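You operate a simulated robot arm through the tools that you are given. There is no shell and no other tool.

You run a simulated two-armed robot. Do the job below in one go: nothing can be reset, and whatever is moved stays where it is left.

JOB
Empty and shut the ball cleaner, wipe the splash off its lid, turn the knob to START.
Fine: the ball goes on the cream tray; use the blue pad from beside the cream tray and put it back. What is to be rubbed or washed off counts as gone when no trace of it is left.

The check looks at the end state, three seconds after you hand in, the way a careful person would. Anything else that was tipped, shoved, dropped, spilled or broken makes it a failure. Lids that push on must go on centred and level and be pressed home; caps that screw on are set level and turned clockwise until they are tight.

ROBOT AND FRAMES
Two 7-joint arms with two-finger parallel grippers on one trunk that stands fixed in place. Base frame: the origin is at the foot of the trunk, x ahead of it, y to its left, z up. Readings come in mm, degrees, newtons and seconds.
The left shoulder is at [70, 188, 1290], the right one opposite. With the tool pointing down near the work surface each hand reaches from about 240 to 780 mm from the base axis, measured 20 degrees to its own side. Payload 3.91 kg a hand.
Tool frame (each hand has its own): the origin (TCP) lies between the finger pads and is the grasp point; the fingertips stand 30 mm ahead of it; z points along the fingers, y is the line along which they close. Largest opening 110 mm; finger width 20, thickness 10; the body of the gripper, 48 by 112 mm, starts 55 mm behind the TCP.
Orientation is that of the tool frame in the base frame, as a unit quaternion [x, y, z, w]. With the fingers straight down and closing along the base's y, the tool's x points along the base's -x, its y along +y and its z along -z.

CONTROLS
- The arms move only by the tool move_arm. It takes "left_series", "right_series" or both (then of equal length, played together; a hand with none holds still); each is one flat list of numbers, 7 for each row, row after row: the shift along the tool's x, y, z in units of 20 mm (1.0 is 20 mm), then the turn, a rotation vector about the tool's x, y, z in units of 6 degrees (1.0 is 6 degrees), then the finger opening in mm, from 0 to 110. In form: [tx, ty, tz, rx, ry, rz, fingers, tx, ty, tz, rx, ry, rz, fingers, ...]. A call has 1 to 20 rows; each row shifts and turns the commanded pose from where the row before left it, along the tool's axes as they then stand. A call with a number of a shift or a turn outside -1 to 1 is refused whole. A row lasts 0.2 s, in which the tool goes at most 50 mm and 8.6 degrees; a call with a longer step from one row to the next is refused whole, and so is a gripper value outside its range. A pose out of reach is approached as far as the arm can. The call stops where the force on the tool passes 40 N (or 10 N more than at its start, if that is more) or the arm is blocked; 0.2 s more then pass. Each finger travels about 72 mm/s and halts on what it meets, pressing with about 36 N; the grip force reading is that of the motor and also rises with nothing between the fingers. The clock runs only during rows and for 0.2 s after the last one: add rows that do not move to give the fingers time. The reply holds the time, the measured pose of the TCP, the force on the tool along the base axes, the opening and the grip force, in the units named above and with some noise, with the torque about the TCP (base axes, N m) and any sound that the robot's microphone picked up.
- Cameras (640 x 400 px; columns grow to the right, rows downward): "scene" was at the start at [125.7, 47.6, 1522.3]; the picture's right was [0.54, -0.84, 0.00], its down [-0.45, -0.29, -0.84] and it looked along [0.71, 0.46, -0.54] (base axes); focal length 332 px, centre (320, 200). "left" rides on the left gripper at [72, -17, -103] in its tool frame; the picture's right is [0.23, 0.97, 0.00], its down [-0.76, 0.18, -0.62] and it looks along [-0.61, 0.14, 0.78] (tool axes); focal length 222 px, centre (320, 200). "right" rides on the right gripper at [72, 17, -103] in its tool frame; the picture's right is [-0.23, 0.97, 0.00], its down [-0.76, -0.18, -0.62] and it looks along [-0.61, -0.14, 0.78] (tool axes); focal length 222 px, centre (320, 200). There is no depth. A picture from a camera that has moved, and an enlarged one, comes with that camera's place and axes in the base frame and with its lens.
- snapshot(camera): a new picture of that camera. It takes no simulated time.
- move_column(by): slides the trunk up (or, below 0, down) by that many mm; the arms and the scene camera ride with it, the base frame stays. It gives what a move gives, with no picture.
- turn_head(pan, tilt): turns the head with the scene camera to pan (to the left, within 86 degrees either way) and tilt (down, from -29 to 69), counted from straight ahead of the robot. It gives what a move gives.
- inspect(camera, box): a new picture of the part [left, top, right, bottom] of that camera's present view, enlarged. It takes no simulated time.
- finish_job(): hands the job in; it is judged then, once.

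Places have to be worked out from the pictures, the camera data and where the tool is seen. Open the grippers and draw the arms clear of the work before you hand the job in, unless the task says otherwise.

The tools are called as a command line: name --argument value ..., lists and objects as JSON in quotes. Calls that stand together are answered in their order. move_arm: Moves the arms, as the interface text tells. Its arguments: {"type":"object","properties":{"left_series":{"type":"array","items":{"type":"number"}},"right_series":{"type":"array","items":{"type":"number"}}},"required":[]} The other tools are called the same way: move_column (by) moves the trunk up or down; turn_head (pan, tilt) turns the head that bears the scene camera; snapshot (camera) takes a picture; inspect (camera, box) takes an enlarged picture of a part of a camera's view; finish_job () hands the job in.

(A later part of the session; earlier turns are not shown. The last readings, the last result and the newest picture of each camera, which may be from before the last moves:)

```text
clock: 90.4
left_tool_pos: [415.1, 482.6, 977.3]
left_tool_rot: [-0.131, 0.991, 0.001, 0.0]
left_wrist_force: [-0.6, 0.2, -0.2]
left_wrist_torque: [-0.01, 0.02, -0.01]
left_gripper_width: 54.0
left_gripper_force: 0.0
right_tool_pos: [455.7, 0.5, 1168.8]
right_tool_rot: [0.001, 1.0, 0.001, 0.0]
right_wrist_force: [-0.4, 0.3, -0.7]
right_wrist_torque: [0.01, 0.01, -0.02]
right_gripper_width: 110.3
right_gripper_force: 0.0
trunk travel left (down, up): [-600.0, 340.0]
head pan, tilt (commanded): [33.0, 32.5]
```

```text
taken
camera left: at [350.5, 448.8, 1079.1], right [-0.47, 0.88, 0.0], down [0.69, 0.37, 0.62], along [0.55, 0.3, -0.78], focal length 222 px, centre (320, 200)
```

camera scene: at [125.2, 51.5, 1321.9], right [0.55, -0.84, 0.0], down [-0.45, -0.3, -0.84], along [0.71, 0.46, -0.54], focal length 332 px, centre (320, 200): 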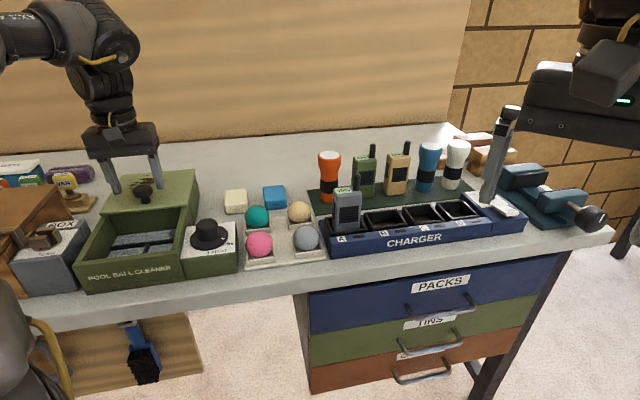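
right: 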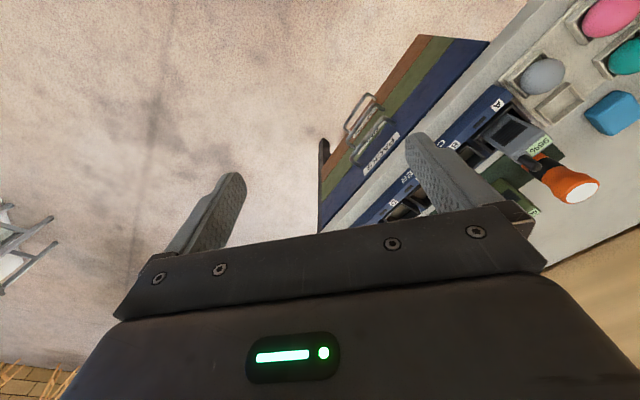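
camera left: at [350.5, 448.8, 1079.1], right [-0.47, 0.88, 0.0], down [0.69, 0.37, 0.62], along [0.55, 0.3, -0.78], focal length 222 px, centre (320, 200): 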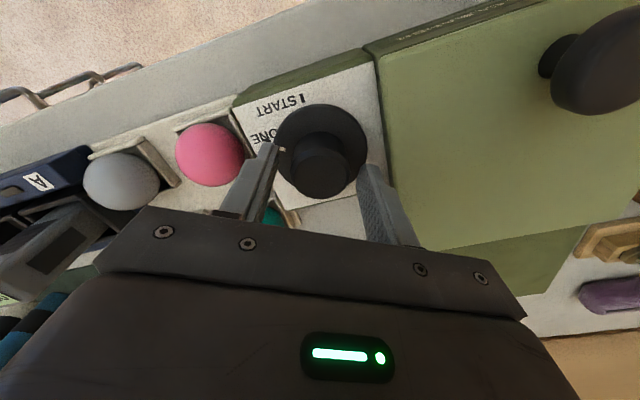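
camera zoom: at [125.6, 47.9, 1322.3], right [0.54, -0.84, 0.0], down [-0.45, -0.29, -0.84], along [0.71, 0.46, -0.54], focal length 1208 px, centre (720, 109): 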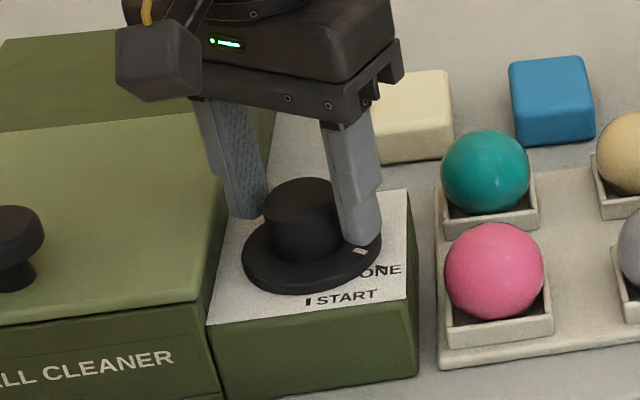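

The fingers straddle the knob. I close on it.

move_arm --left_series '[0, 0, 0, 0, 0, 0, 46, 0, 0, 0, 0, 0, 0, 38, 0, 0, 0, 0, 0, 0, 30, 0, 0, 0, 0, 0, 0, 28, 0, 0, 0, 0, 0, 0, 28]'

inspect --camera "scene" --box '[150, 170, 270, 280]'

inspect --camera "left" --box '[230, 70, 410, 220]'

```text
clock: 91.6
left_tool_pos: [414.5, 483.9, 976.3]
left_tool_rot: [-0.131, 0.991, 0.001, 0.0]
left_wrist_force: [-0.6, 0.3, -1.0]
left_wrist_torque: [0.04, -0.05, -0.02]
left_gripper_width: 37.1
left_gripper_force: 45.0
right_tool_pos: [455.5, 0.9, 1168.5]
right_tool_rot: [0.001, 1.0, 0.0, 0.0]
right_wrist_force: [-0.6, -0.9, -1.0]
right_wrist_torque: [0.04, 0.03, 0.01]
right_gripper_width: 110.1
right_gripper_force: 0.0
trunk travel left (down, up): [-600.0, 340.0]
head pan, tilt (commanded): [33.0, 32.5]
```

```text
3.64 times, centred on (210, 225) of scene
camera zoom: at [125.6, 48.0, 1322.3], right [0.54, -0.84, 0.0], down [-0.45, -0.29, -0.84], along [0.71, 0.46, -0.54], focal length 1208 px, centre (720, 109)
```

zoom: 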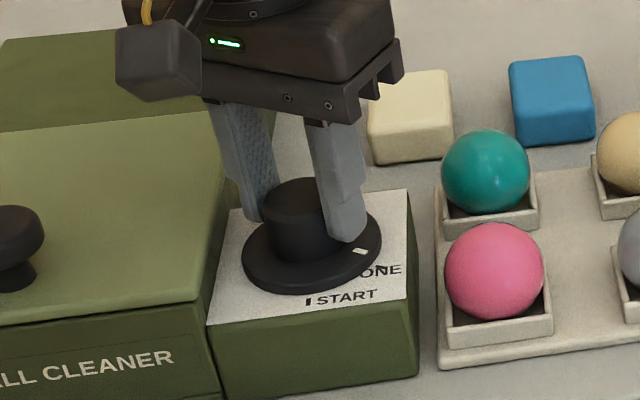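

```text
2.67 times, centred on (320, 145) of left
camera zoom: at [350.5, 448.9, 1079.2], right [-0.47, 0.88, 0.0], down [0.69, 0.37, 0.62], along [0.55, 0.3, -0.78], focal length 592 px, centre (320, 347)
```

zoom: 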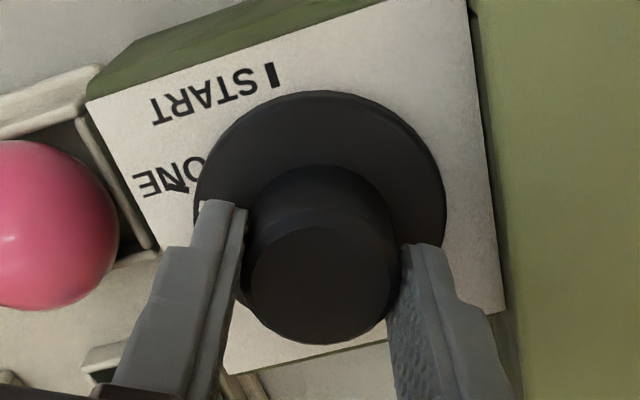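

The knob is gripped at 37 mm. I turn clockwise 30° first and check.

move_arm --left_series '[0, 0, 0, 0, 0, 0.6, 28, 0, 0, 0, 0, 0, 0.8, 28, 0, 0, 0, 0, 0, 0.9, 28, 0, 0, 0, 0, 0, 0.9, 28, 0, 0, 0, 0, 0, 0.9, 28, 0, 0, 0, 0, 0, 0.9, 28]'

inspect --camera "scene" --box '[150, 170, 270, 280]'

snapshot --camera "left"

```text
clock: 93.0
left_tool_pos: [415.1, 483.3, 976.0]
left_tool_rot: [0.132, 0.991, 0.001, -0.001]
left_wrist_force: [-0.4, -3.1, -1.3]
left_wrist_torque: [-0.07, -0.23, 0.5]
left_gripper_width: 37.3
left_gripper_force: 45.0
right_tool_pos: [456.2, 0.2, 1167.2]
right_tool_rot: [0.001, 1.0, 0.0, -0.001]
right_wrist_force: [0.3, 0.7, 0.1]
right_wrist_torque: [0.0, 0.0, 0.03]
right_gripper_width: 110.0
right_gripper_force: 0.1
trunk travel left (down, up): [-600.0, 340.0]
head pan, tilt (commanded): [33.0, 32.5]
```

```text
3.64 times, centred on (210, 225) of scene
camera zoom: at [125.7, 47.4, 1322.2], right [0.54, -0.84, 0.0], down [-0.45, -0.29, -0.84], along [0.71, 0.46, -0.54], focal length 1208 px, centre (720, 109)
```

zoom: 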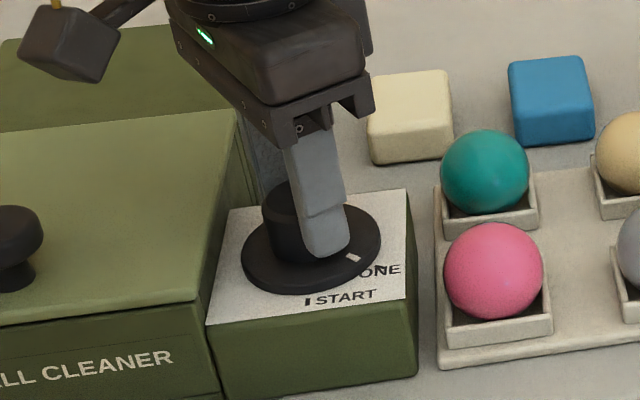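

```text
taken
camera left: at [341.5, 486.5, 1078.5], right [0.03, 1.0, 0.0], down [0.78, -0.03, 0.62], along [0.62, -0.02, -0.78], focal length 222 px, centre (320, 200)
```

left: 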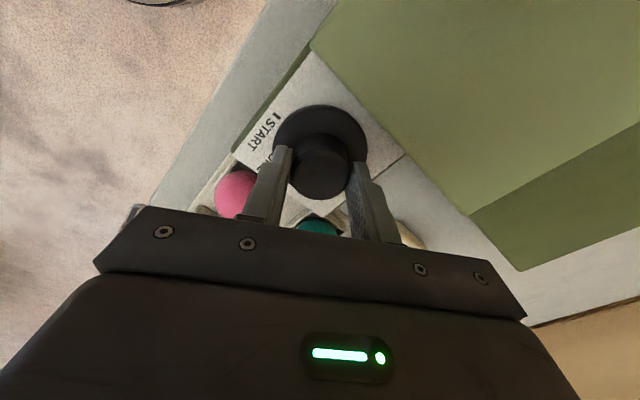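

The pointer seems to have moved only a little, with 0.5 N·m of torque — the fingers may be slipping. I zoom in to measure it.

inspect --camera "scene" --box '[180, 215, 245, 270]'

inspect --camera "left" --box '[230, 80, 400, 220]'

```text
7.27 times, centred on (212, 242) of scene
camera zoom: at [125.7, 47.4, 1322.2], right [0.54, -0.84, 0.0], down [-0.45, -0.29, -0.84], along [0.71, 0.46, -0.54], focal length 2416 px, centre (1102, -109)
```

zoom: 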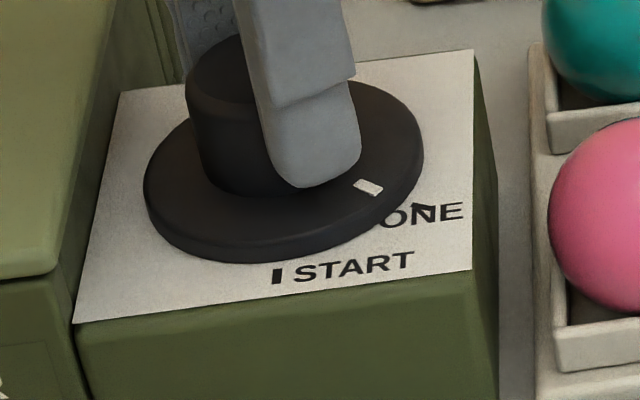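

```text
2.86 times, centred on (315, 150) of left
camera zoom: at [341.5, 486.5, 1078.5], right [0.03, 1.0, 0.0], down [0.78, -0.03, 0.62], along [0.62, -0.02, -0.78], focal length 635 px, centre (334, 343)
```

zoom: 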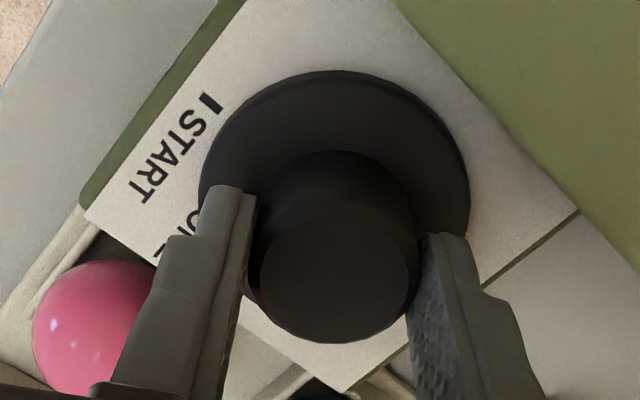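

The pointer went from about −36° to −46° while the hand turned 30°, so the grip slips partly. I turn another 30° and see how far it follows.

move_arm --left_series '[0, 0, 0, 0, 0, 0.8, 20, 0, 0, 0, 0, 0, 0.8, 20, 0, 0, 0, 0, 0, 0.8, 20, 0, 0, 0, 0, 0, 0.8, 20, 0, 0, 0, 0, 0, 0.9, 20, 0, 0, 0, 0, 0, 0.9, 20]'

inspect --camera "scene" --box '[180, 215, 245, 270]'

inspect --camera "left" --box '[230, 80, 400, 220]'

```text
clock: 94.4
left_tool_pos: [414.8, 483.0, 976.7]
left_tool_rot: [0.383, 0.924, 0.001, 0.0]
left_wrist_force: [-0.2, -1.0, 2.3]
left_wrist_torque: [-0.02, -0.11, 0.52]
left_gripper_width: 37.0
left_gripper_force: 37.1
right_tool_pos: [455.1, 1.0, 1169.2]
right_tool_rot: [0.001, 1.0, 0.0, 0.0]
right_wrist_force: [0.3, -0.7, 0.3]
right_wrist_torque: [0.02, 0.01, 0.01]
right_gripper_width: 110.2
right_gripper_force: 0.2
trunk travel left (down, up): [-600.0, 340.0]
head pan, tilt (commanded): [33.0, 32.5]
```

```text
7.27 times, centred on (212, 242) of scene
camera zoom: at [125.4, 47.6, 1322.4], right [0.54, -0.84, 0.0], down [-0.45, -0.29, -0.84], along [0.71, 0.46, -0.54], focal length 2416 px, centre (1102, -109)
```

zoom: 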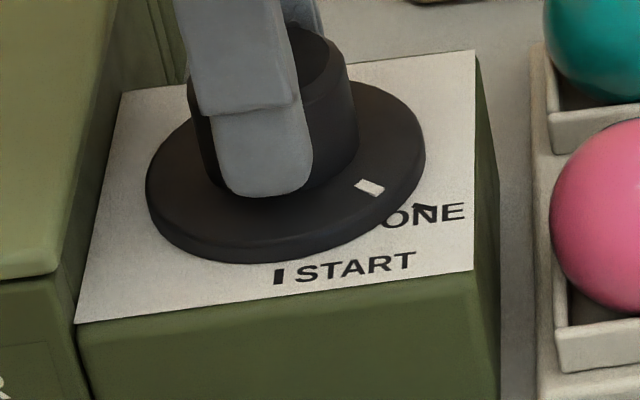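

```text
2.86 times, centred on (315, 150) of left
camera zoom: at [353.1, 522.8, 1079.1], right [0.53, 0.85, 0.0], down [0.66, -0.41, 0.62], along [0.53, -0.33, -0.78], focal length 635 px, centre (334, 343)
```

zoom: 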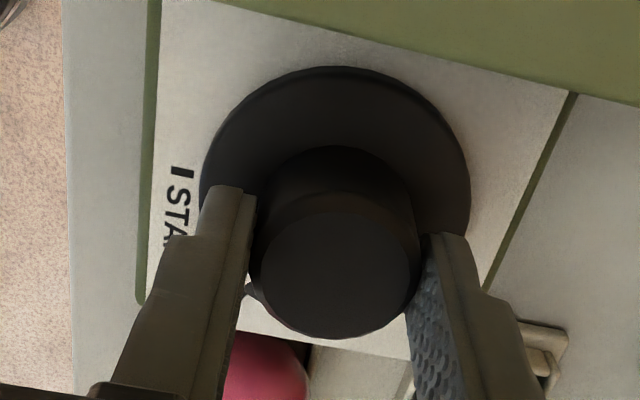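

The pointer did not follow this time; the fingers slip at about 0.52 N·m. I hold still for a second to see whether the dial creeps (viscous) or is held by a detent.

move_arm --left_series '[0, 0, 0, 0, 0, 0, 10, 0, 0, 0, 0, 0, 0, 10, 0, 0, 0, 0, 0, 0, 10, 0, 0, 0, 0, 0, 0, 10, 0, 0, 0, 0, 0, 0, 10]'

inspect --camera "scene" --box '[180, 215, 245, 270]'

```text
clock: 95.6
left_tool_pos: [416.7, 482.9, 977.0]
left_tool_rot: [0.383, 0.924, 0.002, -0.001]
left_wrist_force: [2.0, 3.3, 7.0]
left_wrist_torque: [0.05, -0.16, 0.24]
left_gripper_width: 37.1
left_gripper_force: 45.3
right_tool_pos: [456.1, 1.4, 1168.2]
right_tool_rot: [0.0, 1.0, 0.0, 0.0]
right_wrist_force: [0.3, 0.0, -0.7]
right_wrist_torque: [0.01, -0.01, 0.02]
right_gripper_width: 110.0
right_gripper_force: 0.1
trunk travel left (down, up): [-600.0, 340.0]
head pan, tilt (commanded): [33.0, 32.5]
```

```text
7.27 times, centred on (212, 242) of scene
camera zoom: at [125.4, 47.5, 1322.4], right [0.54, -0.84, 0.0], down [-0.45, -0.29, -0.84], along [0.71, 0.46, -0.54], focal length 2416 px, centre (1102, -109)
```

zoom: 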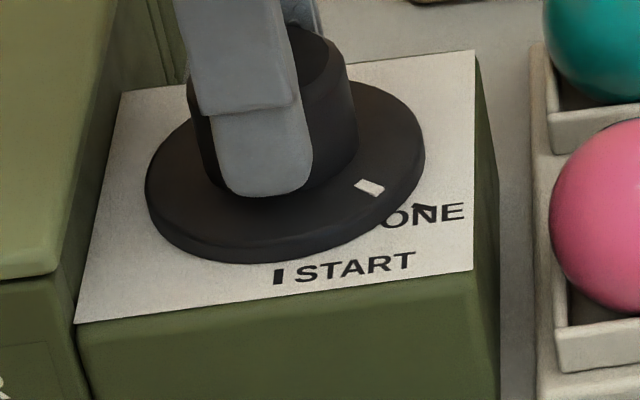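

The dial holds at about 10° past DONE. I release the grip to see whether it springs back.

move_arm --left_series '[0, 0, 0, 0, 0, 0, 40, 0, 0, 0, 0, 0, 0, 46, 0, 0, 0, 0, 0, 0, 52, 0, 0, 0, 0, 0, 0, 54]'

inspect --camera "scene" --box '[180, 215, 245, 270]'

inspect --camera "left" --box '[230, 80, 400, 220]'

```text
clock: 96.6
left_tool_pos: [415.5, 482.9, 975.0]
left_tool_rot: [0.383, 0.924, 0.0, -0.001]
left_wrist_force: [-0.1, -0.1, -0.3]
left_wrist_torque: [-0.04, -0.01, 0.01]
left_gripper_width: 54.2
left_gripper_force: 0.0
right_tool_pos: [455.5, 1.6, 1168.6]
right_tool_rot: [0.001, 1.0, 0.0, 0.0]
right_wrist_force: [0.0, 0.7, 0.4]
right_wrist_torque: [0.0, -0.03, -0.02]
right_gripper_width: 110.0
right_gripper_force: 0.0
trunk travel left (down, up): [-600.0, 340.0]
head pan, tilt (commanded): [33.0, 32.5]
```

```text
7.27 times, centred on (212, 242) of scene
camera zoom: at [125.6, 47.8, 1322.3], right [0.54, -0.84, 0.0], down [-0.45, -0.29, -0.84], along [0.71, 0.46, -0.54], focal length 2416 px, centre (1102, -109)
```

zoom: 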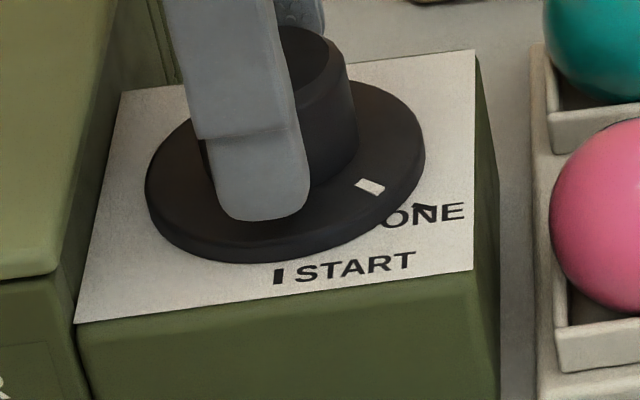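

```text
2.86 times, centred on (315, 150) of left
camera zoom: at [353.1, 522.9, 1078.7], right [0.53, 0.85, 0.0], down [0.67, -0.41, 0.62], along [0.53, -0.33, -0.78], focal length 635 px, centre (334, 343)
```

zoom: 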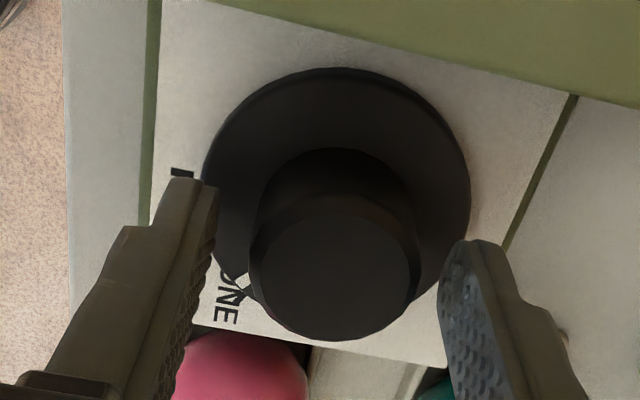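

The pointer stays put (no spring-back), so the dial is just stiff for this small knob radius. I'll grip the wider 66 mm skirt instead, for more torque: open to 76 mm and turn the hand back 30°.

move_arm --left_series '[0, 0, 0, 0, 0, 0, 64, 0, 0, 0, 0, 0, 0, 76, 0, 0, 0, 0, 0, -1, 76, 0, 0, 0, 0, 0, -1, 76, 0, 0, 0, 0, 0, -1, 76, 0, 0, 0, 0, 0, -1, 76, 0, 0, 0, 0, 0, -1, 76, 0, 0, 0, 0, 0, 0, 76]'

inspect --camera "scene" --box '[160, 190, 260, 280]'

inspect --camera "left" --box '[210, 60, 430, 230]'

```text
clock: 98.4
left_tool_pos: [416.0, 482.8, 976.5]
left_tool_rot: [0.13, 0.992, 0.0, -0.001]
left_wrist_force: [-0.8, 0.6, 0.3]
left_wrist_torque: [-0.01, 0.0, 0.03]
left_gripper_width: 75.9
left_gripper_force: 0.0
right_tool_pos: [456.1, 1.6, 1169.2]
right_tool_rot: [0.001, 1.0, 0.0, 0.0]
right_wrist_force: [-0.1, 0.4, -0.2]
right_wrist_torque: [-0.01, -0.03, 0.02]
right_gripper_width: 109.9
right_gripper_force: 0.1
trunk travel left (down, up): [-600.0, 340.0]
head pan, tilt (commanded): [33.0, 32.5]
```

```text
4.44 times, centred on (210, 235) of scene
camera zoom: at [125.6, 47.8, 1322.3], right [0.54, -0.84, 0.0], down [-0.45, -0.29, -0.84], along [0.71, 0.46, -0.54], focal length 1476 px, centre (809, 44)
```

zoom: 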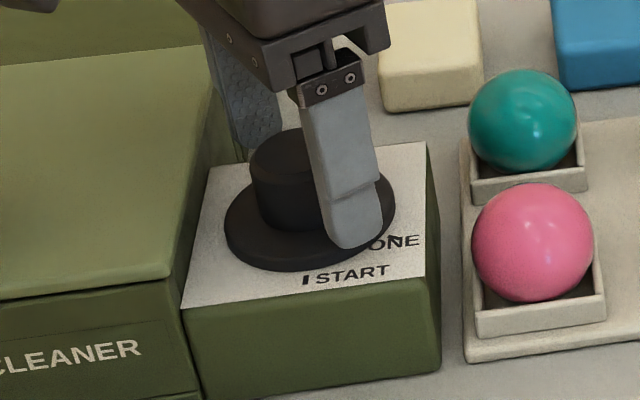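

```text
2.35 times, centred on (320, 145) of left
camera zoom: at [342.1, 486.2, 1078.5], right [0.03, 1.0, 0.0], down [0.78, -0.02, 0.62], along [0.62, -0.02, -0.78], focal length 523 px, centre (320, 329)
```

zoom: 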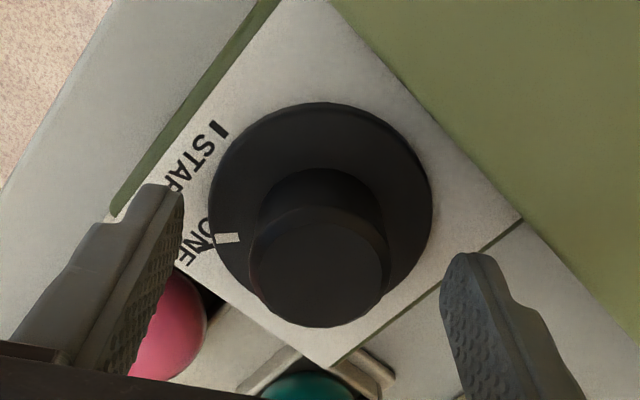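

The skirt is centred between the fingers; about 50° remain to START. I lower slowly so the tips come beside the skirt rim, just above the panel.

move_arm --left_series '[0, 0, 0.15, 0, 0, 0, 76, 0, 0, 0.15, 0, 0, 0, 76, 0, 0, 0.1, 0, 0, 0, 76, 0, 0, 0, 0, 0, 0, 76]'

inspect --camera "scene" --box '[160, 190, 260, 280]'

```text
clock: 99.4
left_tool_pos: [415.3, 482.9, 967.4]
left_tool_rot: [0.131, 0.991, 0.001, -0.001]
left_wrist_force: [-0.7, -0.1, 0.7]
left_wrist_torque: [0.03, -0.02, -0.02]
left_gripper_width: 76.4
left_gripper_force: 0.1
right_tool_pos: [455.2, 0.6, 1167.9]
right_tool_rot: [0.001, 1.0, 0.0, 0.0]
right_wrist_force: [0.0, 0.2, -0.3]
right_wrist_torque: [-0.02, 0.02, -0.01]
right_gripper_width: 110.1
right_gripper_force: 0.0
trunk travel left (down, up): [-600.0, 340.0]
head pan, tilt (commanded): [33.0, 32.5]
```

```text
4.44 times, centred on (210, 235) of scene
camera zoom: at [125.6, 47.9, 1322.3], right [0.54, -0.84, 0.0], down [-0.45, -0.29, -0.84], along [0.71, 0.46, -0.54], focal length 1476 px, centre (809, 44)
```

zoom: 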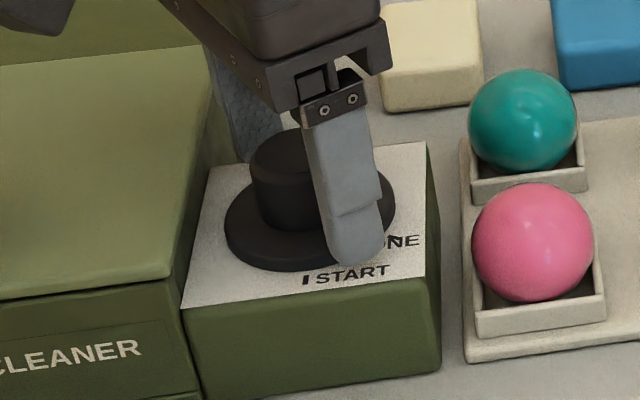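

move_arm --left_series '[0, 0, 0.05, 0, 0, 0, 76, 0, 0, 0.05, 0, 0, 0, 76]'

```text
clock: 100.0
left_tool_pos: [415.5, 483.5, 964.8]
left_tool_rot: [0.131, 0.991, 0.001, -0.001]
left_wrist_force: [-0.4, 0.2, -0.6]
left_wrist_torque: [-0.02, -0.02, 0.0]
left_gripper_width: 75.7
left_gripper_force: 0.0
right_tool_pos: [455.8, -0.4, 1168.3]
right_tool_rot: [0.0, 1.0, 0.001, 0.0]
right_wrist_force: [0.3, -1.3, 0.7]
right_wrist_torque: [0.0, 0.01, -0.01]
right_gripper_width: 109.9
right_gripper_force: 0.0
trunk travel left (down, up): [-600.0, 340.0]
head pan, tilt (commanded): [33.0, 32.5]
```

No contact yet at tip height ≈935. I continue down 1 mm at a time.

move_arm --left_series '[0, 0, 0.05, 0, 0, 0, 76, 0, 0, 0, 0, 0, 0, 76]'

inspect --camera "scene" --box '[180, 215, 245, 270]'

inspect --camera "left" --box '[210, 60, 430, 230]'

```text
clock: 100.6
left_tool_pos: [414.9, 483.4, 964.5]
left_tool_rot: [0.13, 0.992, 0.001, -0.001]
left_wrist_force: [-0.4, -0.3, -0.1]
left_wrist_torque: [0.0, 0.0, 0.0]
left_gripper_width: 76.0
left_gripper_force: 0.1
right_tool_pos: [456.2, 2.3, 1169.8]
right_tool_rot: [0.002, 1.0, 0.0, 0.0]
right_wrist_force: [0.2, 0.2, -0.3]
right_wrist_torque: [-0.01, 0.02, 0.01]
right_gripper_width: 110.1
right_gripper_force: 0.1
trunk travel left (down, up): [-600.0, 340.0]
head pan, tilt (commanded): [33.0, 32.5]
```

```text
7.27 times, centred on (212, 242) of scene
camera zoom: at [125.6, 47.9, 1322.3], right [0.54, -0.84, 0.0], down [-0.45, -0.29, -0.84], along [0.71, 0.46, -0.54], focal length 2416 px, centre (1102, -109)
```

zoom: 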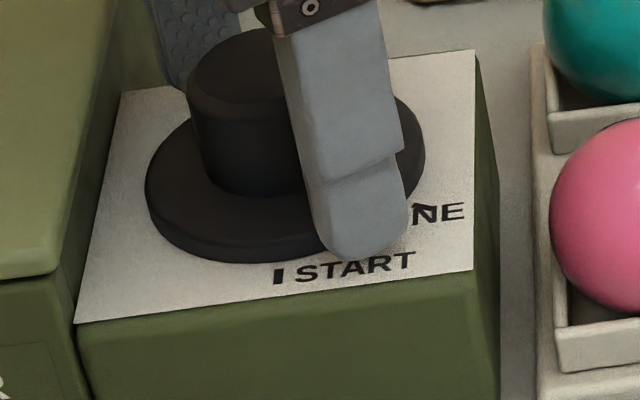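

```text
2.35 times, centred on (320, 145) of left
camera zoom: at [342.0, 487.2, 1067.1], right [0.03, 1.0, 0.0], down [0.78, -0.03, 0.62], along [0.62, -0.02, -0.78], focal length 523 px, centre (320, 329)
```

zoom: 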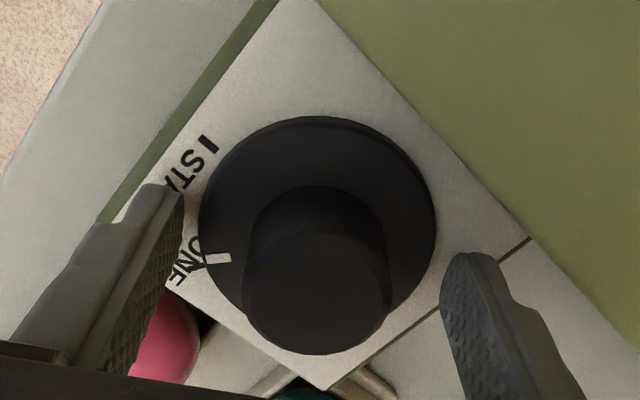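

The tips are now beside the skirt. I close onto its rim.

move_arm --left_series '[0, 0, 0, 0, 0, 0, 70, 0, 0, 0, 0, 0, 0, 62, 0, 0, 0, 0, 0, 0, 56, 0, 0, 0, 0, 0, 0, 50, 0, 0, 0, 0, 0, 0, 50]'

inspect --camera "scene" --box '[180, 215, 245, 270]'

inspect --camera "left" --box '[210, 60, 430, 230]'

```text
clock: 101.8
left_tool_pos: [415.8, 482.9, 964.1]
left_tool_rot: [0.131, 0.991, 0.001, -0.001]
left_wrist_force: [-1.8, -5.6, -2.4]
left_wrist_torque: [-0.34, 0.07, 0.0]
left_gripper_width: 65.1
left_gripper_force: 44.6
right_tool_pos: [456.2, -0.7, 1168.5]
right_tool_rot: [0.001, 1.0, 0.0, -0.001]
right_wrist_force: [0.6, -0.7, 0.2]
right_wrist_torque: [0.02, -0.01, 0.01]
right_gripper_width: 109.9
right_gripper_force: 0.0
trunk travel left (down, up): [-600.0, 340.0]
head pan, tilt (commanded): [33.0, 32.5]
```

```text
7.27 times, centred on (212, 242) of scene
camera zoom: at [125.5, 46.9, 1322.3], right [0.54, -0.84, 0.0], down [-0.45, -0.29, -0.84], along [0.71, 0.46, -0.54], focal length 2416 px, centre (1102, -109)
```

zoom: 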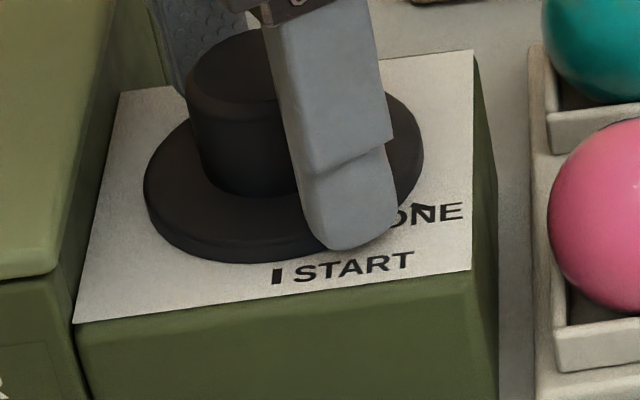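

```text
2.35 times, centred on (320, 145) of left
camera zoom: at [341.9, 486.3, 1067.5], right [0.03, 1.0, 0.0], down [0.78, -0.03, 0.62], along [0.62, -0.02, -0.78], focal length 523 px, centre (320, 329)
```

zoom: 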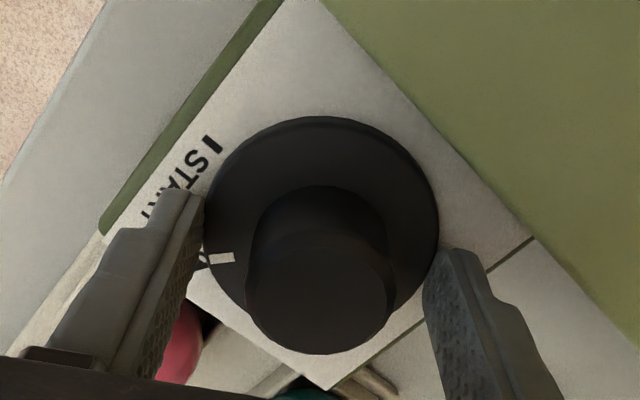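

The skirt is gripped at 65 mm. I turn clockwise 24° and check the pointer.

move_arm --left_series '[0, 0, 0, 0, 0, 0.5, 50, 0, 0, 0, 0, 0, 0.7, 50, 0, 0, 0, 0, 0, 0.7, 50, 0, 0, 0, 0, 0, 0.7, 50, 0, 0, 0, 0, 0, 0.7, 50, 0, 0, 0, 0, 0, 0.7, 50]'

inspect --camera "scene" --box '[180, 215, 245, 270]'

inspect --camera "left" --box '[210, 60, 430, 230]'

```text
clock: 103.2
left_tool_pos: [413.9, 481.2, 967.6]
left_tool_rot: [0.334, 0.943, 0.002, 0.0]
left_wrist_force: [3.5, -2.3, 31.7]
left_wrist_torque: [-0.35, 0.07, 0.52]
left_gripper_width: 49.3
left_gripper_force: 0.0
right_tool_pos: [454.4, -3.4, 1168.6]
right_tool_rot: [0.001, 1.0, 0.002, 0.001]
right_wrist_force: [0.0, 1.0, 0.3]
right_wrist_torque: [0.03, 0.0, 0.01]
right_gripper_width: 110.0
right_gripper_force: 0.1
trunk travel left (down, up): [-600.0, 340.0]
head pan, tilt (commanded): [33.0, 32.5]
```

```text
7.27 times, centred on (212, 242) of scene
camera zoom: at [123.5, 44.0, 1322.8], right [0.54, -0.84, 0.0], down [-0.45, -0.29, -0.84], along [0.71, 0.46, -0.54], focal length 2416 px, centre (1102, -109)
```

zoom: 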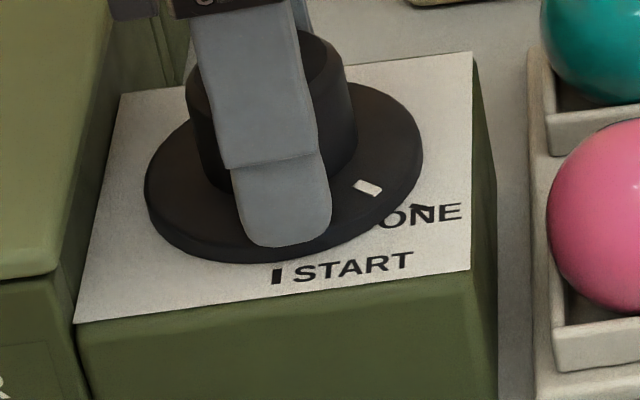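

```text
2.35 times, centred on (320, 145) of left
camera zoom: at [348.0, 513.5, 1069.9], right [0.44, 0.9, 0.01], down [0.7, -0.34, 0.62], along [0.56, -0.27, -0.78], focal length 523 px, centre (320, 329)
```

zoom: 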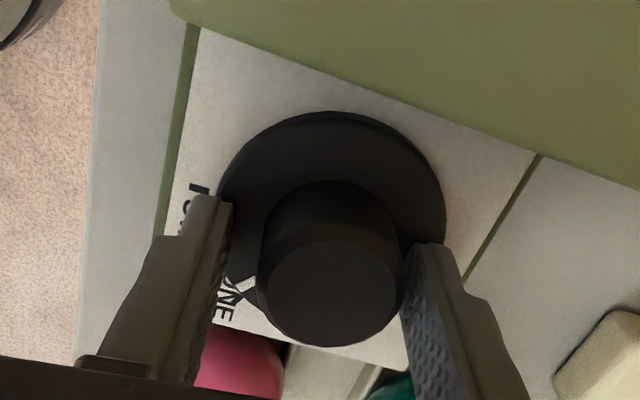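

The tips rode up over the thin rim (31 N upward) and the dial did not move. I raise the hand to unload it, then test with the knob grip whether the dial turns the other way freely.

move_arm --left_series '[0, 0, -0.25, 0, 0, 0, 54, 0, 0, -0.2, 0, 0, 0, 54, 0, 0, 0, 0, 0, 0, 54]'

inspect --camera "scene" --box '[180, 215, 245, 270]'

inspect --camera "left" --box '[210, 60, 430, 230]'

```text
clock: 104.0
left_tool_pos: [413.8, 482.2, 972.7]
left_tool_rot: [0.333, 0.943, 0.0, -0.001]
left_wrist_force: [-1.0, -1.1, 0.4]
left_wrist_torque: [-0.03, 0.0, 0.0]
left_gripper_width: 54.2
left_gripper_force: 0.1
right_tool_pos: [455.3, 0.1, 1168.8]
right_tool_rot: [0.001, 1.0, 0.0, 0.0]
right_wrist_force: [0.2, -0.4, 0.4]
right_wrist_torque: [0.03, 0.0, 0.01]
right_gripper_width: 110.0
right_gripper_force: 0.1
trunk travel left (down, up): [-600.0, 340.0]
head pan, tilt (commanded): [33.0, 32.5]
```

```text
7.27 times, centred on (212, 242) of scene
camera zoom: at [125.6, 47.3, 1322.2], right [0.54, -0.84, 0.0], down [-0.45, -0.29, -0.84], along [0.71, 0.46, -0.54], focal length 2416 px, centre (1102, -109)
```

zoom: 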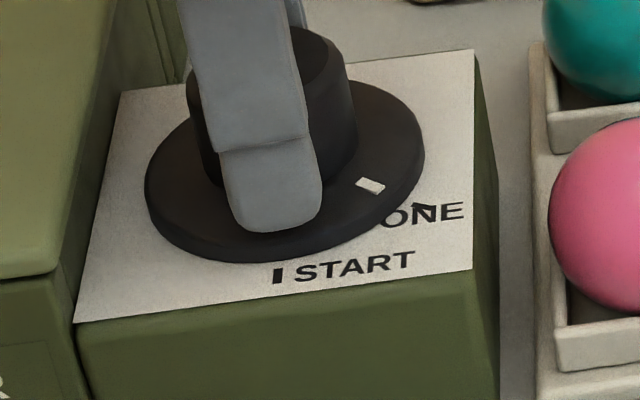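

```text
2.35 times, centred on (320, 145) of left
camera zoom: at [348.2, 516.1, 1075.6], right [0.44, 0.9, 0.0], down [0.71, -0.34, 0.62], along [0.56, -0.27, -0.78], focal length 523 px, centre (320, 329)
```

zoom: 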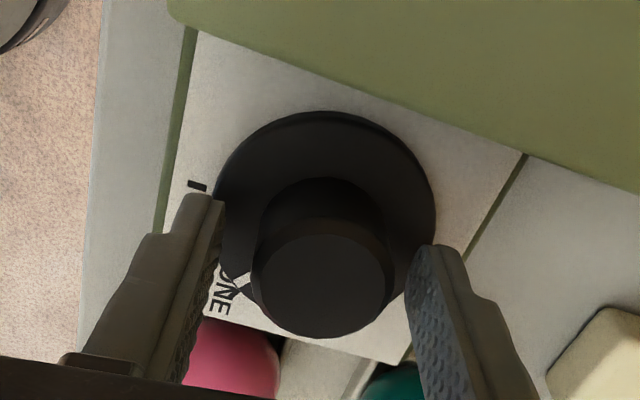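

The dial is unloaded; the pointer still sits about 10° past DONE. I raise 3 mm, grip the knob and try turning counter-clockwise 24° to learn how stiff it is.

move_arm --left_series '[0, 0, -0.1, 0, 0, 0, 46, 0, 0, 0, 0, 0, 0, 38, 0, 0, 0, 0, 0, 0, 28, 0, 0, 0, 0, 0, 0, 20, 0, 0, 0, 0, 0, 0, 10, 0, 0, 0, 0, 0, -0.8, 10, 0, 0, 0, 0, 0, -0.8, 10, 0, 0, 0, 0, 0, -0.8, 10, 0, 0, 0, 0, 0, -0.8, 10, 0, 0, 0, 0, 0, -0.8, 10]'

inspect --camera "scene" --box '[180, 215, 245, 270]'

```text
clock: 106.2
left_tool_pos: [414.6, 483.2, 975.3]
left_tool_rot: [0.13, 0.992, 0.0, 0.0]
left_wrist_force: [1.9, -0.6, 6.9]
left_wrist_torque: [0.1, 1.13, 0.03]
left_gripper_width: 36.7
left_gripper_force: 45.0
right_tool_pos: [456.2, 0.2, 1169.3]
right_tool_rot: [0.002, 1.0, 0.0, 0.0]
right_wrist_force: [0.0, 0.6, -0.8]
right_wrist_torque: [0.01, 0.03, 0.01]
right_gripper_width: 109.9
right_gripper_force: 0.2
trunk travel left (down, up): [-600.0, 340.0]
head pan, tilt (commanded): [33.0, 32.5]
```

```text
7.27 times, centred on (212, 242) of scene
camera zoom: at [125.6, 47.0, 1322.4], right [0.54, -0.84, 0.0], down [-0.45, -0.29, -0.84], along [0.71, 0.46, -0.54], focal length 2416 px, centre (1102, -109)
```

zoom: 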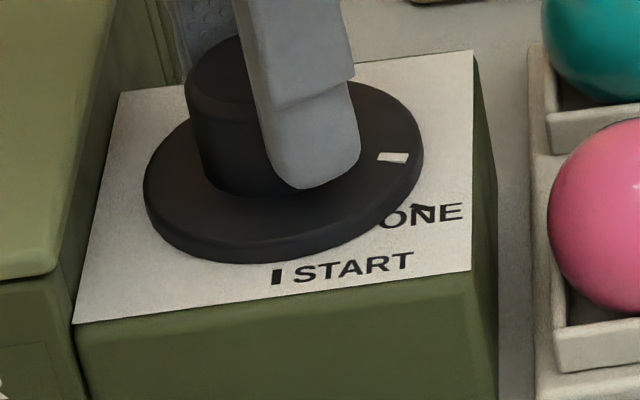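

Turning counter-clockwise the dial follows freely, so clockwise was against its end stop: DONE is the low end and START must be reached counter-clockwise, about 295° round. I continue counter-clockwise with this grip by 36°.

move_arm --left_series '[0, 0, 0, 0, 0, -0.9, 10, 0, 0, 0, 0, 0, -0.9, 10, 0, 0, 0, 0, 0, -0.9, 10, 0, 0, 0, 0, 0, -0.9, 10, 0, 0, 0, 0, 0, -0.9, 10, 0, 0, 0, 0, 0, -0.9, 10, 0, 0, 0, 0, 0, -0.6, 10]'

inspect --camera "scene" --box '[180, 215, 245, 270]'

snapshot --camera "left"

```text
clock: 107.8
left_tool_pos: [415.1, 483.8, 975.6]
left_tool_rot: [-0.184, 0.983, 0.001, 0.0]
left_wrist_force: [-2.3, -1.7, -0.5]
left_wrist_torque: [-0.26, 0.46, -0.02]
left_gripper_width: 36.9
left_gripper_force: 45.1
right_tool_pos: [454.5, 1.2, 1169.6]
right_tool_rot: [0.001, 1.0, 0.0, 0.0]
right_wrist_force: [-0.3, -0.3, 0.3]
right_wrist_torque: [0.01, -0.02, 0.0]
right_gripper_width: 110.1
right_gripper_force: 0.1
trunk travel left (down, up): [-600.0, 340.0]
head pan, tilt (commanded): [33.0, 32.5]
```

```text
7.27 times, centred on (212, 242) of scene
camera zoom: at [125.3, 47.6, 1322.3], right [0.54, -0.84, 0.0], down [-0.45, -0.29, -0.84], along [0.71, 0.46, -0.54], focal length 2416 px, centre (1102, -109)
```

zoom: 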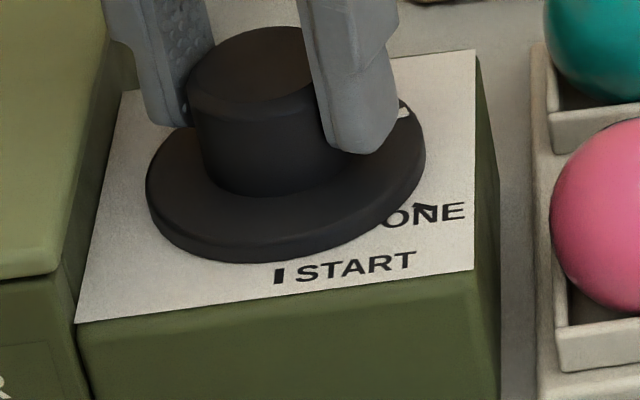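

```text
taken
camera left: at [354.4, 442.0, 1078.3], right [-0.56, 0.83, 0.0], down [0.65, 0.44, 0.62], along [0.51, 0.35, -0.78], focal length 222 px, centre (320, 200)
```

left: 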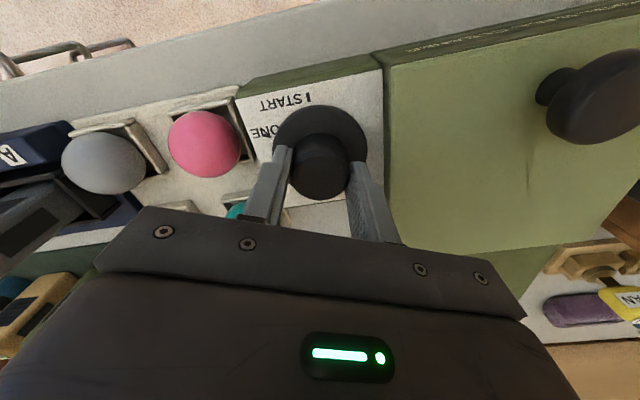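

The dial follows (pointer now about +13°). I also notice a possible faint streak on the lid in the wrist view, so I zoom in there.

inspect --camera "left" --box '[430, 80, 640, 240]'

inspect --camera "scene" --box '[80, 180, 200, 260]'

```text
2.50 times, centred on (535, 160) of left
camera zoom: at [354.4, 442.0, 1078.3], right [-0.56, 0.83, 0.0], down [0.65, 0.44, 0.62], along [0.51, 0.35, -0.78], focal length 555 px, centre (-218, 300)
```

zoom: 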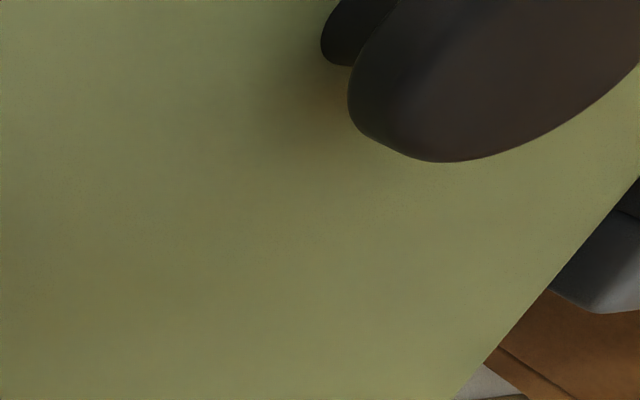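

```text
5.00 times, centred on (140, 220) of scene
camera zoom: at [125.3, 47.6, 1322.3], right [0.54, -0.84, 0.0], down [-0.45, -0.29, -0.84], along [0.71, 0.46, -0.54], focal length 1661 px, centre (1220, 100)
```

zoom: 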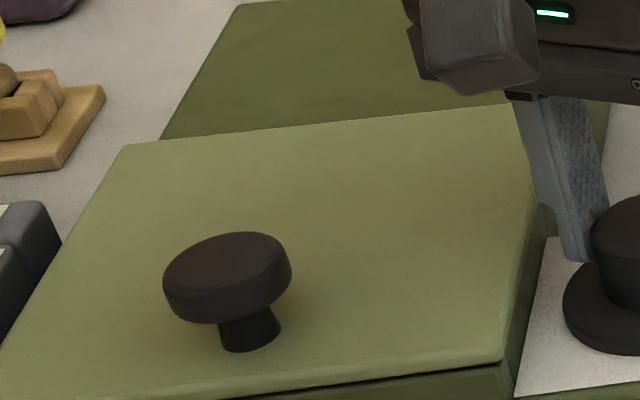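

The lid is clean (no streak in the enlarged views). Next bite: release, turn the hand back 66°, and regrip.

move_arm --left_series '[0, 0, 0, 0, 0, 0, 44, 0, 0, -0.04, 0, 0, 0, 51, 0, 0, 0, 0, 0, 1, 51, 0, 0, 0, 0, 0, 1, 51, 0, 0, 0, 0, 0, 1, 51, 0, 0, 0, 0, 0, 1, 51, 0, 0, 0, 0, 0, 1, 51, 0, 0, 0, 0, 0, 1, 51, 0, 0, 0, 0, 0, 1, 51, 0, 0, 0, 0, 0, 1, 51, 0, 0, 0, 0, 0, 1, 51, 0, 0, 0, 0, 0, 1, 51, 0, 0, 0, 0, 0, 1, 51, 0, 0, 0, 0, 0, 0, 44, 0, 0, 0, 0, 0, 0, 36, 0, 0, 0, 0, 0, 0, 26, 0, 0, 0, 0, 0, 0, 15]'

inspect --camera "scene" --box '[180, 215, 245, 270]'

inspect --camera "left" --box '[210, 60, 430, 230]'

```text
clock: 111.4
left_tool_pos: [414.3, 483.1, 976.3]
left_tool_rot: [0.383, 0.924, 0.0, -0.001]
left_wrist_force: [0.9, 0.4, 0.1]
left_wrist_torque: [-0.15, -0.18, -0.01]
left_gripper_width: 36.7
left_gripper_force: 44.9
right_tool_pos: [455.6, 0.8, 1168.7]
right_tool_rot: [0.001, 1.0, 0.0, 0.0]
right_wrist_force: [-0.1, -0.9, 0.7]
right_wrist_torque: [0.0, -0.03, 0.0]
right_gripper_width: 110.2
right_gripper_force: 0.1
trunk travel left (down, up): [-600.0, 340.0]
head pan, tilt (commanded): [33.0, 32.5]
```

```text
7.27 times, centred on (212, 242) of scene
camera zoom: at [125.7, 47.9, 1322.3], right [0.54, -0.84, 0.0], down [-0.45, -0.29, -0.84], along [0.71, 0.46, -0.54], focal length 2416 px, centre (1102, -109)
```

zoom: 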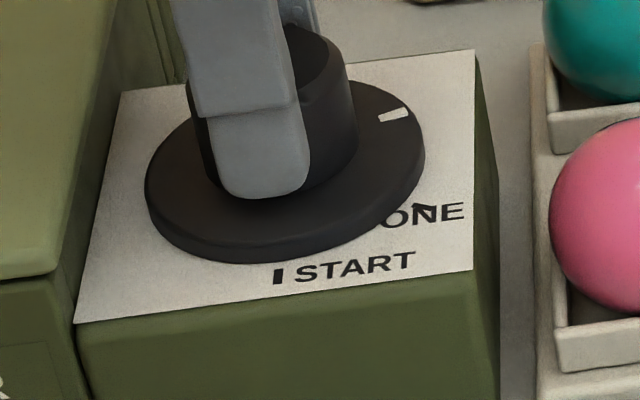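

```text
2.35 times, centred on (320, 145) of left
camera zoom: at [352.8, 523.2, 1078.6], right [0.53, 0.85, 0.0], down [0.66, -0.41, 0.62], along [0.53, -0.33, -0.78], focal length 523 px, centre (320, 329)
```

zoom: 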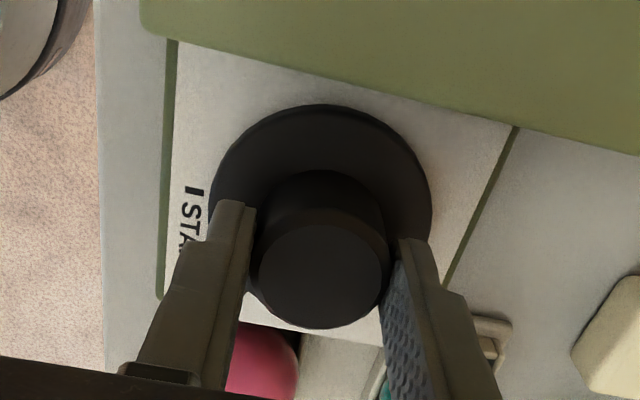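

Regripped; the pointer is at about +12° and about 259° remain. I turn 66° counter-clockwise.

move_arm --left_series '[0, 0, 0, 0, 0, -1, 10, 0, 0, 0, 0, 0, -1, 10, 0, 0, 0, 0, 0, -1, 10, 0, 0, 0, 0, 0, -1, 10, 0, 0, 0, 0, 0, -1, 10, 0, 0, 0, 0, 0, -1, 10, 0, 0, 0, 0, 0, -1, 10, 0, 0, 0, 0, 0, -1, 10, 0, 0, 0, 0, 0, -1, 10, 0, 0, 0, 0, 0, -1, 10, 0, 0, 0, 0, 0, -1, 10]'

inspect --camera "scene" --box '[180, 215, 245, 270]'

inspect --camera "left" --box '[210, 60, 430, 230]'

```text
clock: 113.8
left_tool_pos: [415.3, 484.0, 976.1]
left_tool_rot: [-0.184, 0.983, 0.001, 0.001]
left_wrist_force: [1.1, 6.9, 8.5]
left_wrist_torque: [0.39, 0.33, -0.02]
left_gripper_width: 36.9
left_gripper_force: 44.9
right_tool_pos: [455.8, 2.9, 1167.4]
right_tool_rot: [0.002, 1.0, 0.0, 0.0]
right_wrist_force: [-0.5, -0.5, -0.5]
right_wrist_torque: [0.02, -0.04, 0.01]
right_gripper_width: 109.9
right_gripper_force: 0.0
trunk travel left (down, up): [-600.0, 340.0]
head pan, tilt (commanded): [33.0, 32.5]
```

```text
7.27 times, centred on (212, 242) of scene
camera zoom: at [125.1, 48.1, 1322.3], right [0.54, -0.84, 0.0], down [-0.45, -0.29, -0.84], along [0.71, 0.46, -0.54], focal length 2416 px, centre (1102, -109)
```

zoom: 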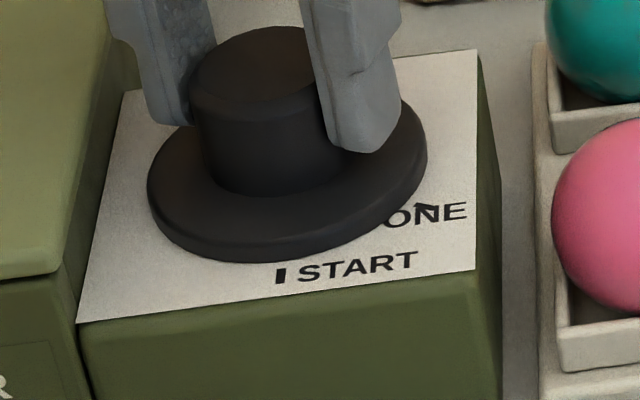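

```text
2.35 times, centred on (320, 145) of left
camera zoom: at [354.4, 441.9, 1078.4], right [-0.56, 0.83, 0.0], down [0.65, 0.44, 0.62], along [0.51, 0.35, -0.78], focal length 523 px, centre (320, 329)
```

zoom: 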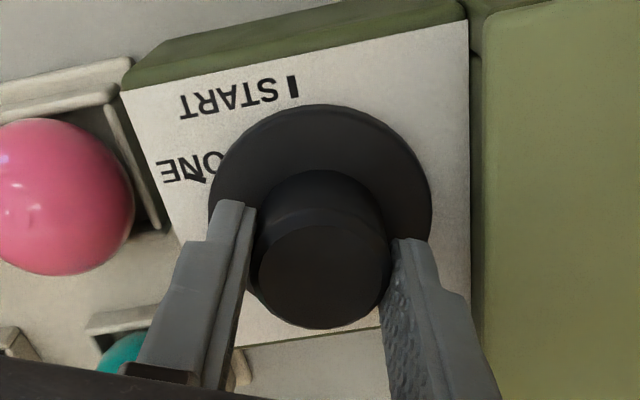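

The pointer has gone behind the knob, as expected (about 78°). I regrip for the next bite.

move_arm --left_series '[0, 0, 0, 0, 0, 0, 44, 0, 0, -0.03, 0, 0, 0, 51, 0, 0, 0, 0, 0, 1, 51, 0, 0, 0, 0, 0, 1, 51, 0, 0, 0, 0, 0, 1, 51, 0, 0, 0, 0, 0, 1, 51, 0, 0, 0, 0, 0, 1, 51, 0, 0, 0, 0, 0, 1, 51, 0, 0, 0, 0, 0, 1, 51, 0, 0, 0, 0, 0, 1, 51, 0, 0, 0, 0, 0, 1, 51, 0, 0, 0, 0, 0, 1, 51, 0, 0, 0, 0, 0, 1, 51, 0, 0, 0, 0, 0, 0, 44, 0, 0, 0, 0, 0, 0, 36, 0, 0, 0, 0, 0, 0, 26, 0, 0, 0, 0, 0, 0, 15]'

inspect --camera "scene" --box '[180, 215, 245, 270]'

inspect --camera "left" --box '[210, 60, 430, 230]'

```text
clock: 117.4
left_tool_pos: [414.2, 484.8, 976.5]
left_tool_rot: [0.383, 0.924, 0.0, -0.001]
left_wrist_force: [-0.9, -0.3, -0.3]
left_wrist_torque: [-0.18, -0.15, 0.0]
left_gripper_width: 36.7
left_gripper_force: 45.5
right_tool_pos: [454.6, 1.2, 1168.8]
right_tool_rot: [0.001, 1.0, 0.0, -0.001]
right_wrist_force: [-0.2, -0.2, 0.0]
right_wrist_torque: [0.02, 0.01, -0.01]
right_gripper_width: 110.2
right_gripper_force: 0.1
trunk travel left (down, up): [-600.0, 340.0]
head pan, tilt (commanded): [33.0, 32.5]
```

```text
7.27 times, centred on (212, 242) of scene
camera zoom: at [125.6, 47.8, 1322.3], right [0.54, -0.84, 0.0], down [-0.45, -0.29, -0.84], along [0.71, 0.46, -0.54], focal length 2416 px, centre (1102, -109)
```

zoom: 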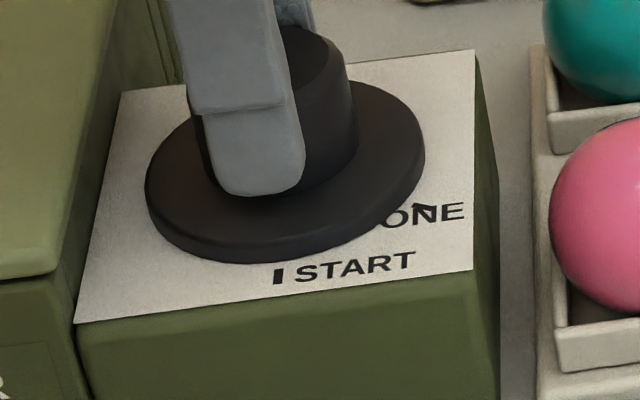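

```text
2.35 times, centred on (320, 145) of left
camera zoom: at [352.1, 523.9, 1079.5], right [0.53, 0.85, 0.0], down [0.66, -0.41, 0.62], along [0.53, -0.33, -0.78], focal length 523 px, centre (320, 329)
```

zoom: 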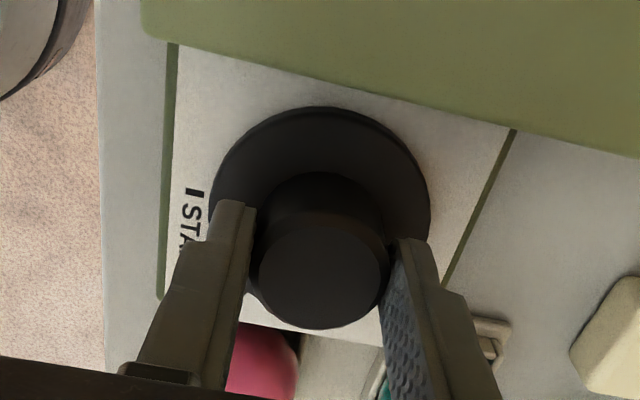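

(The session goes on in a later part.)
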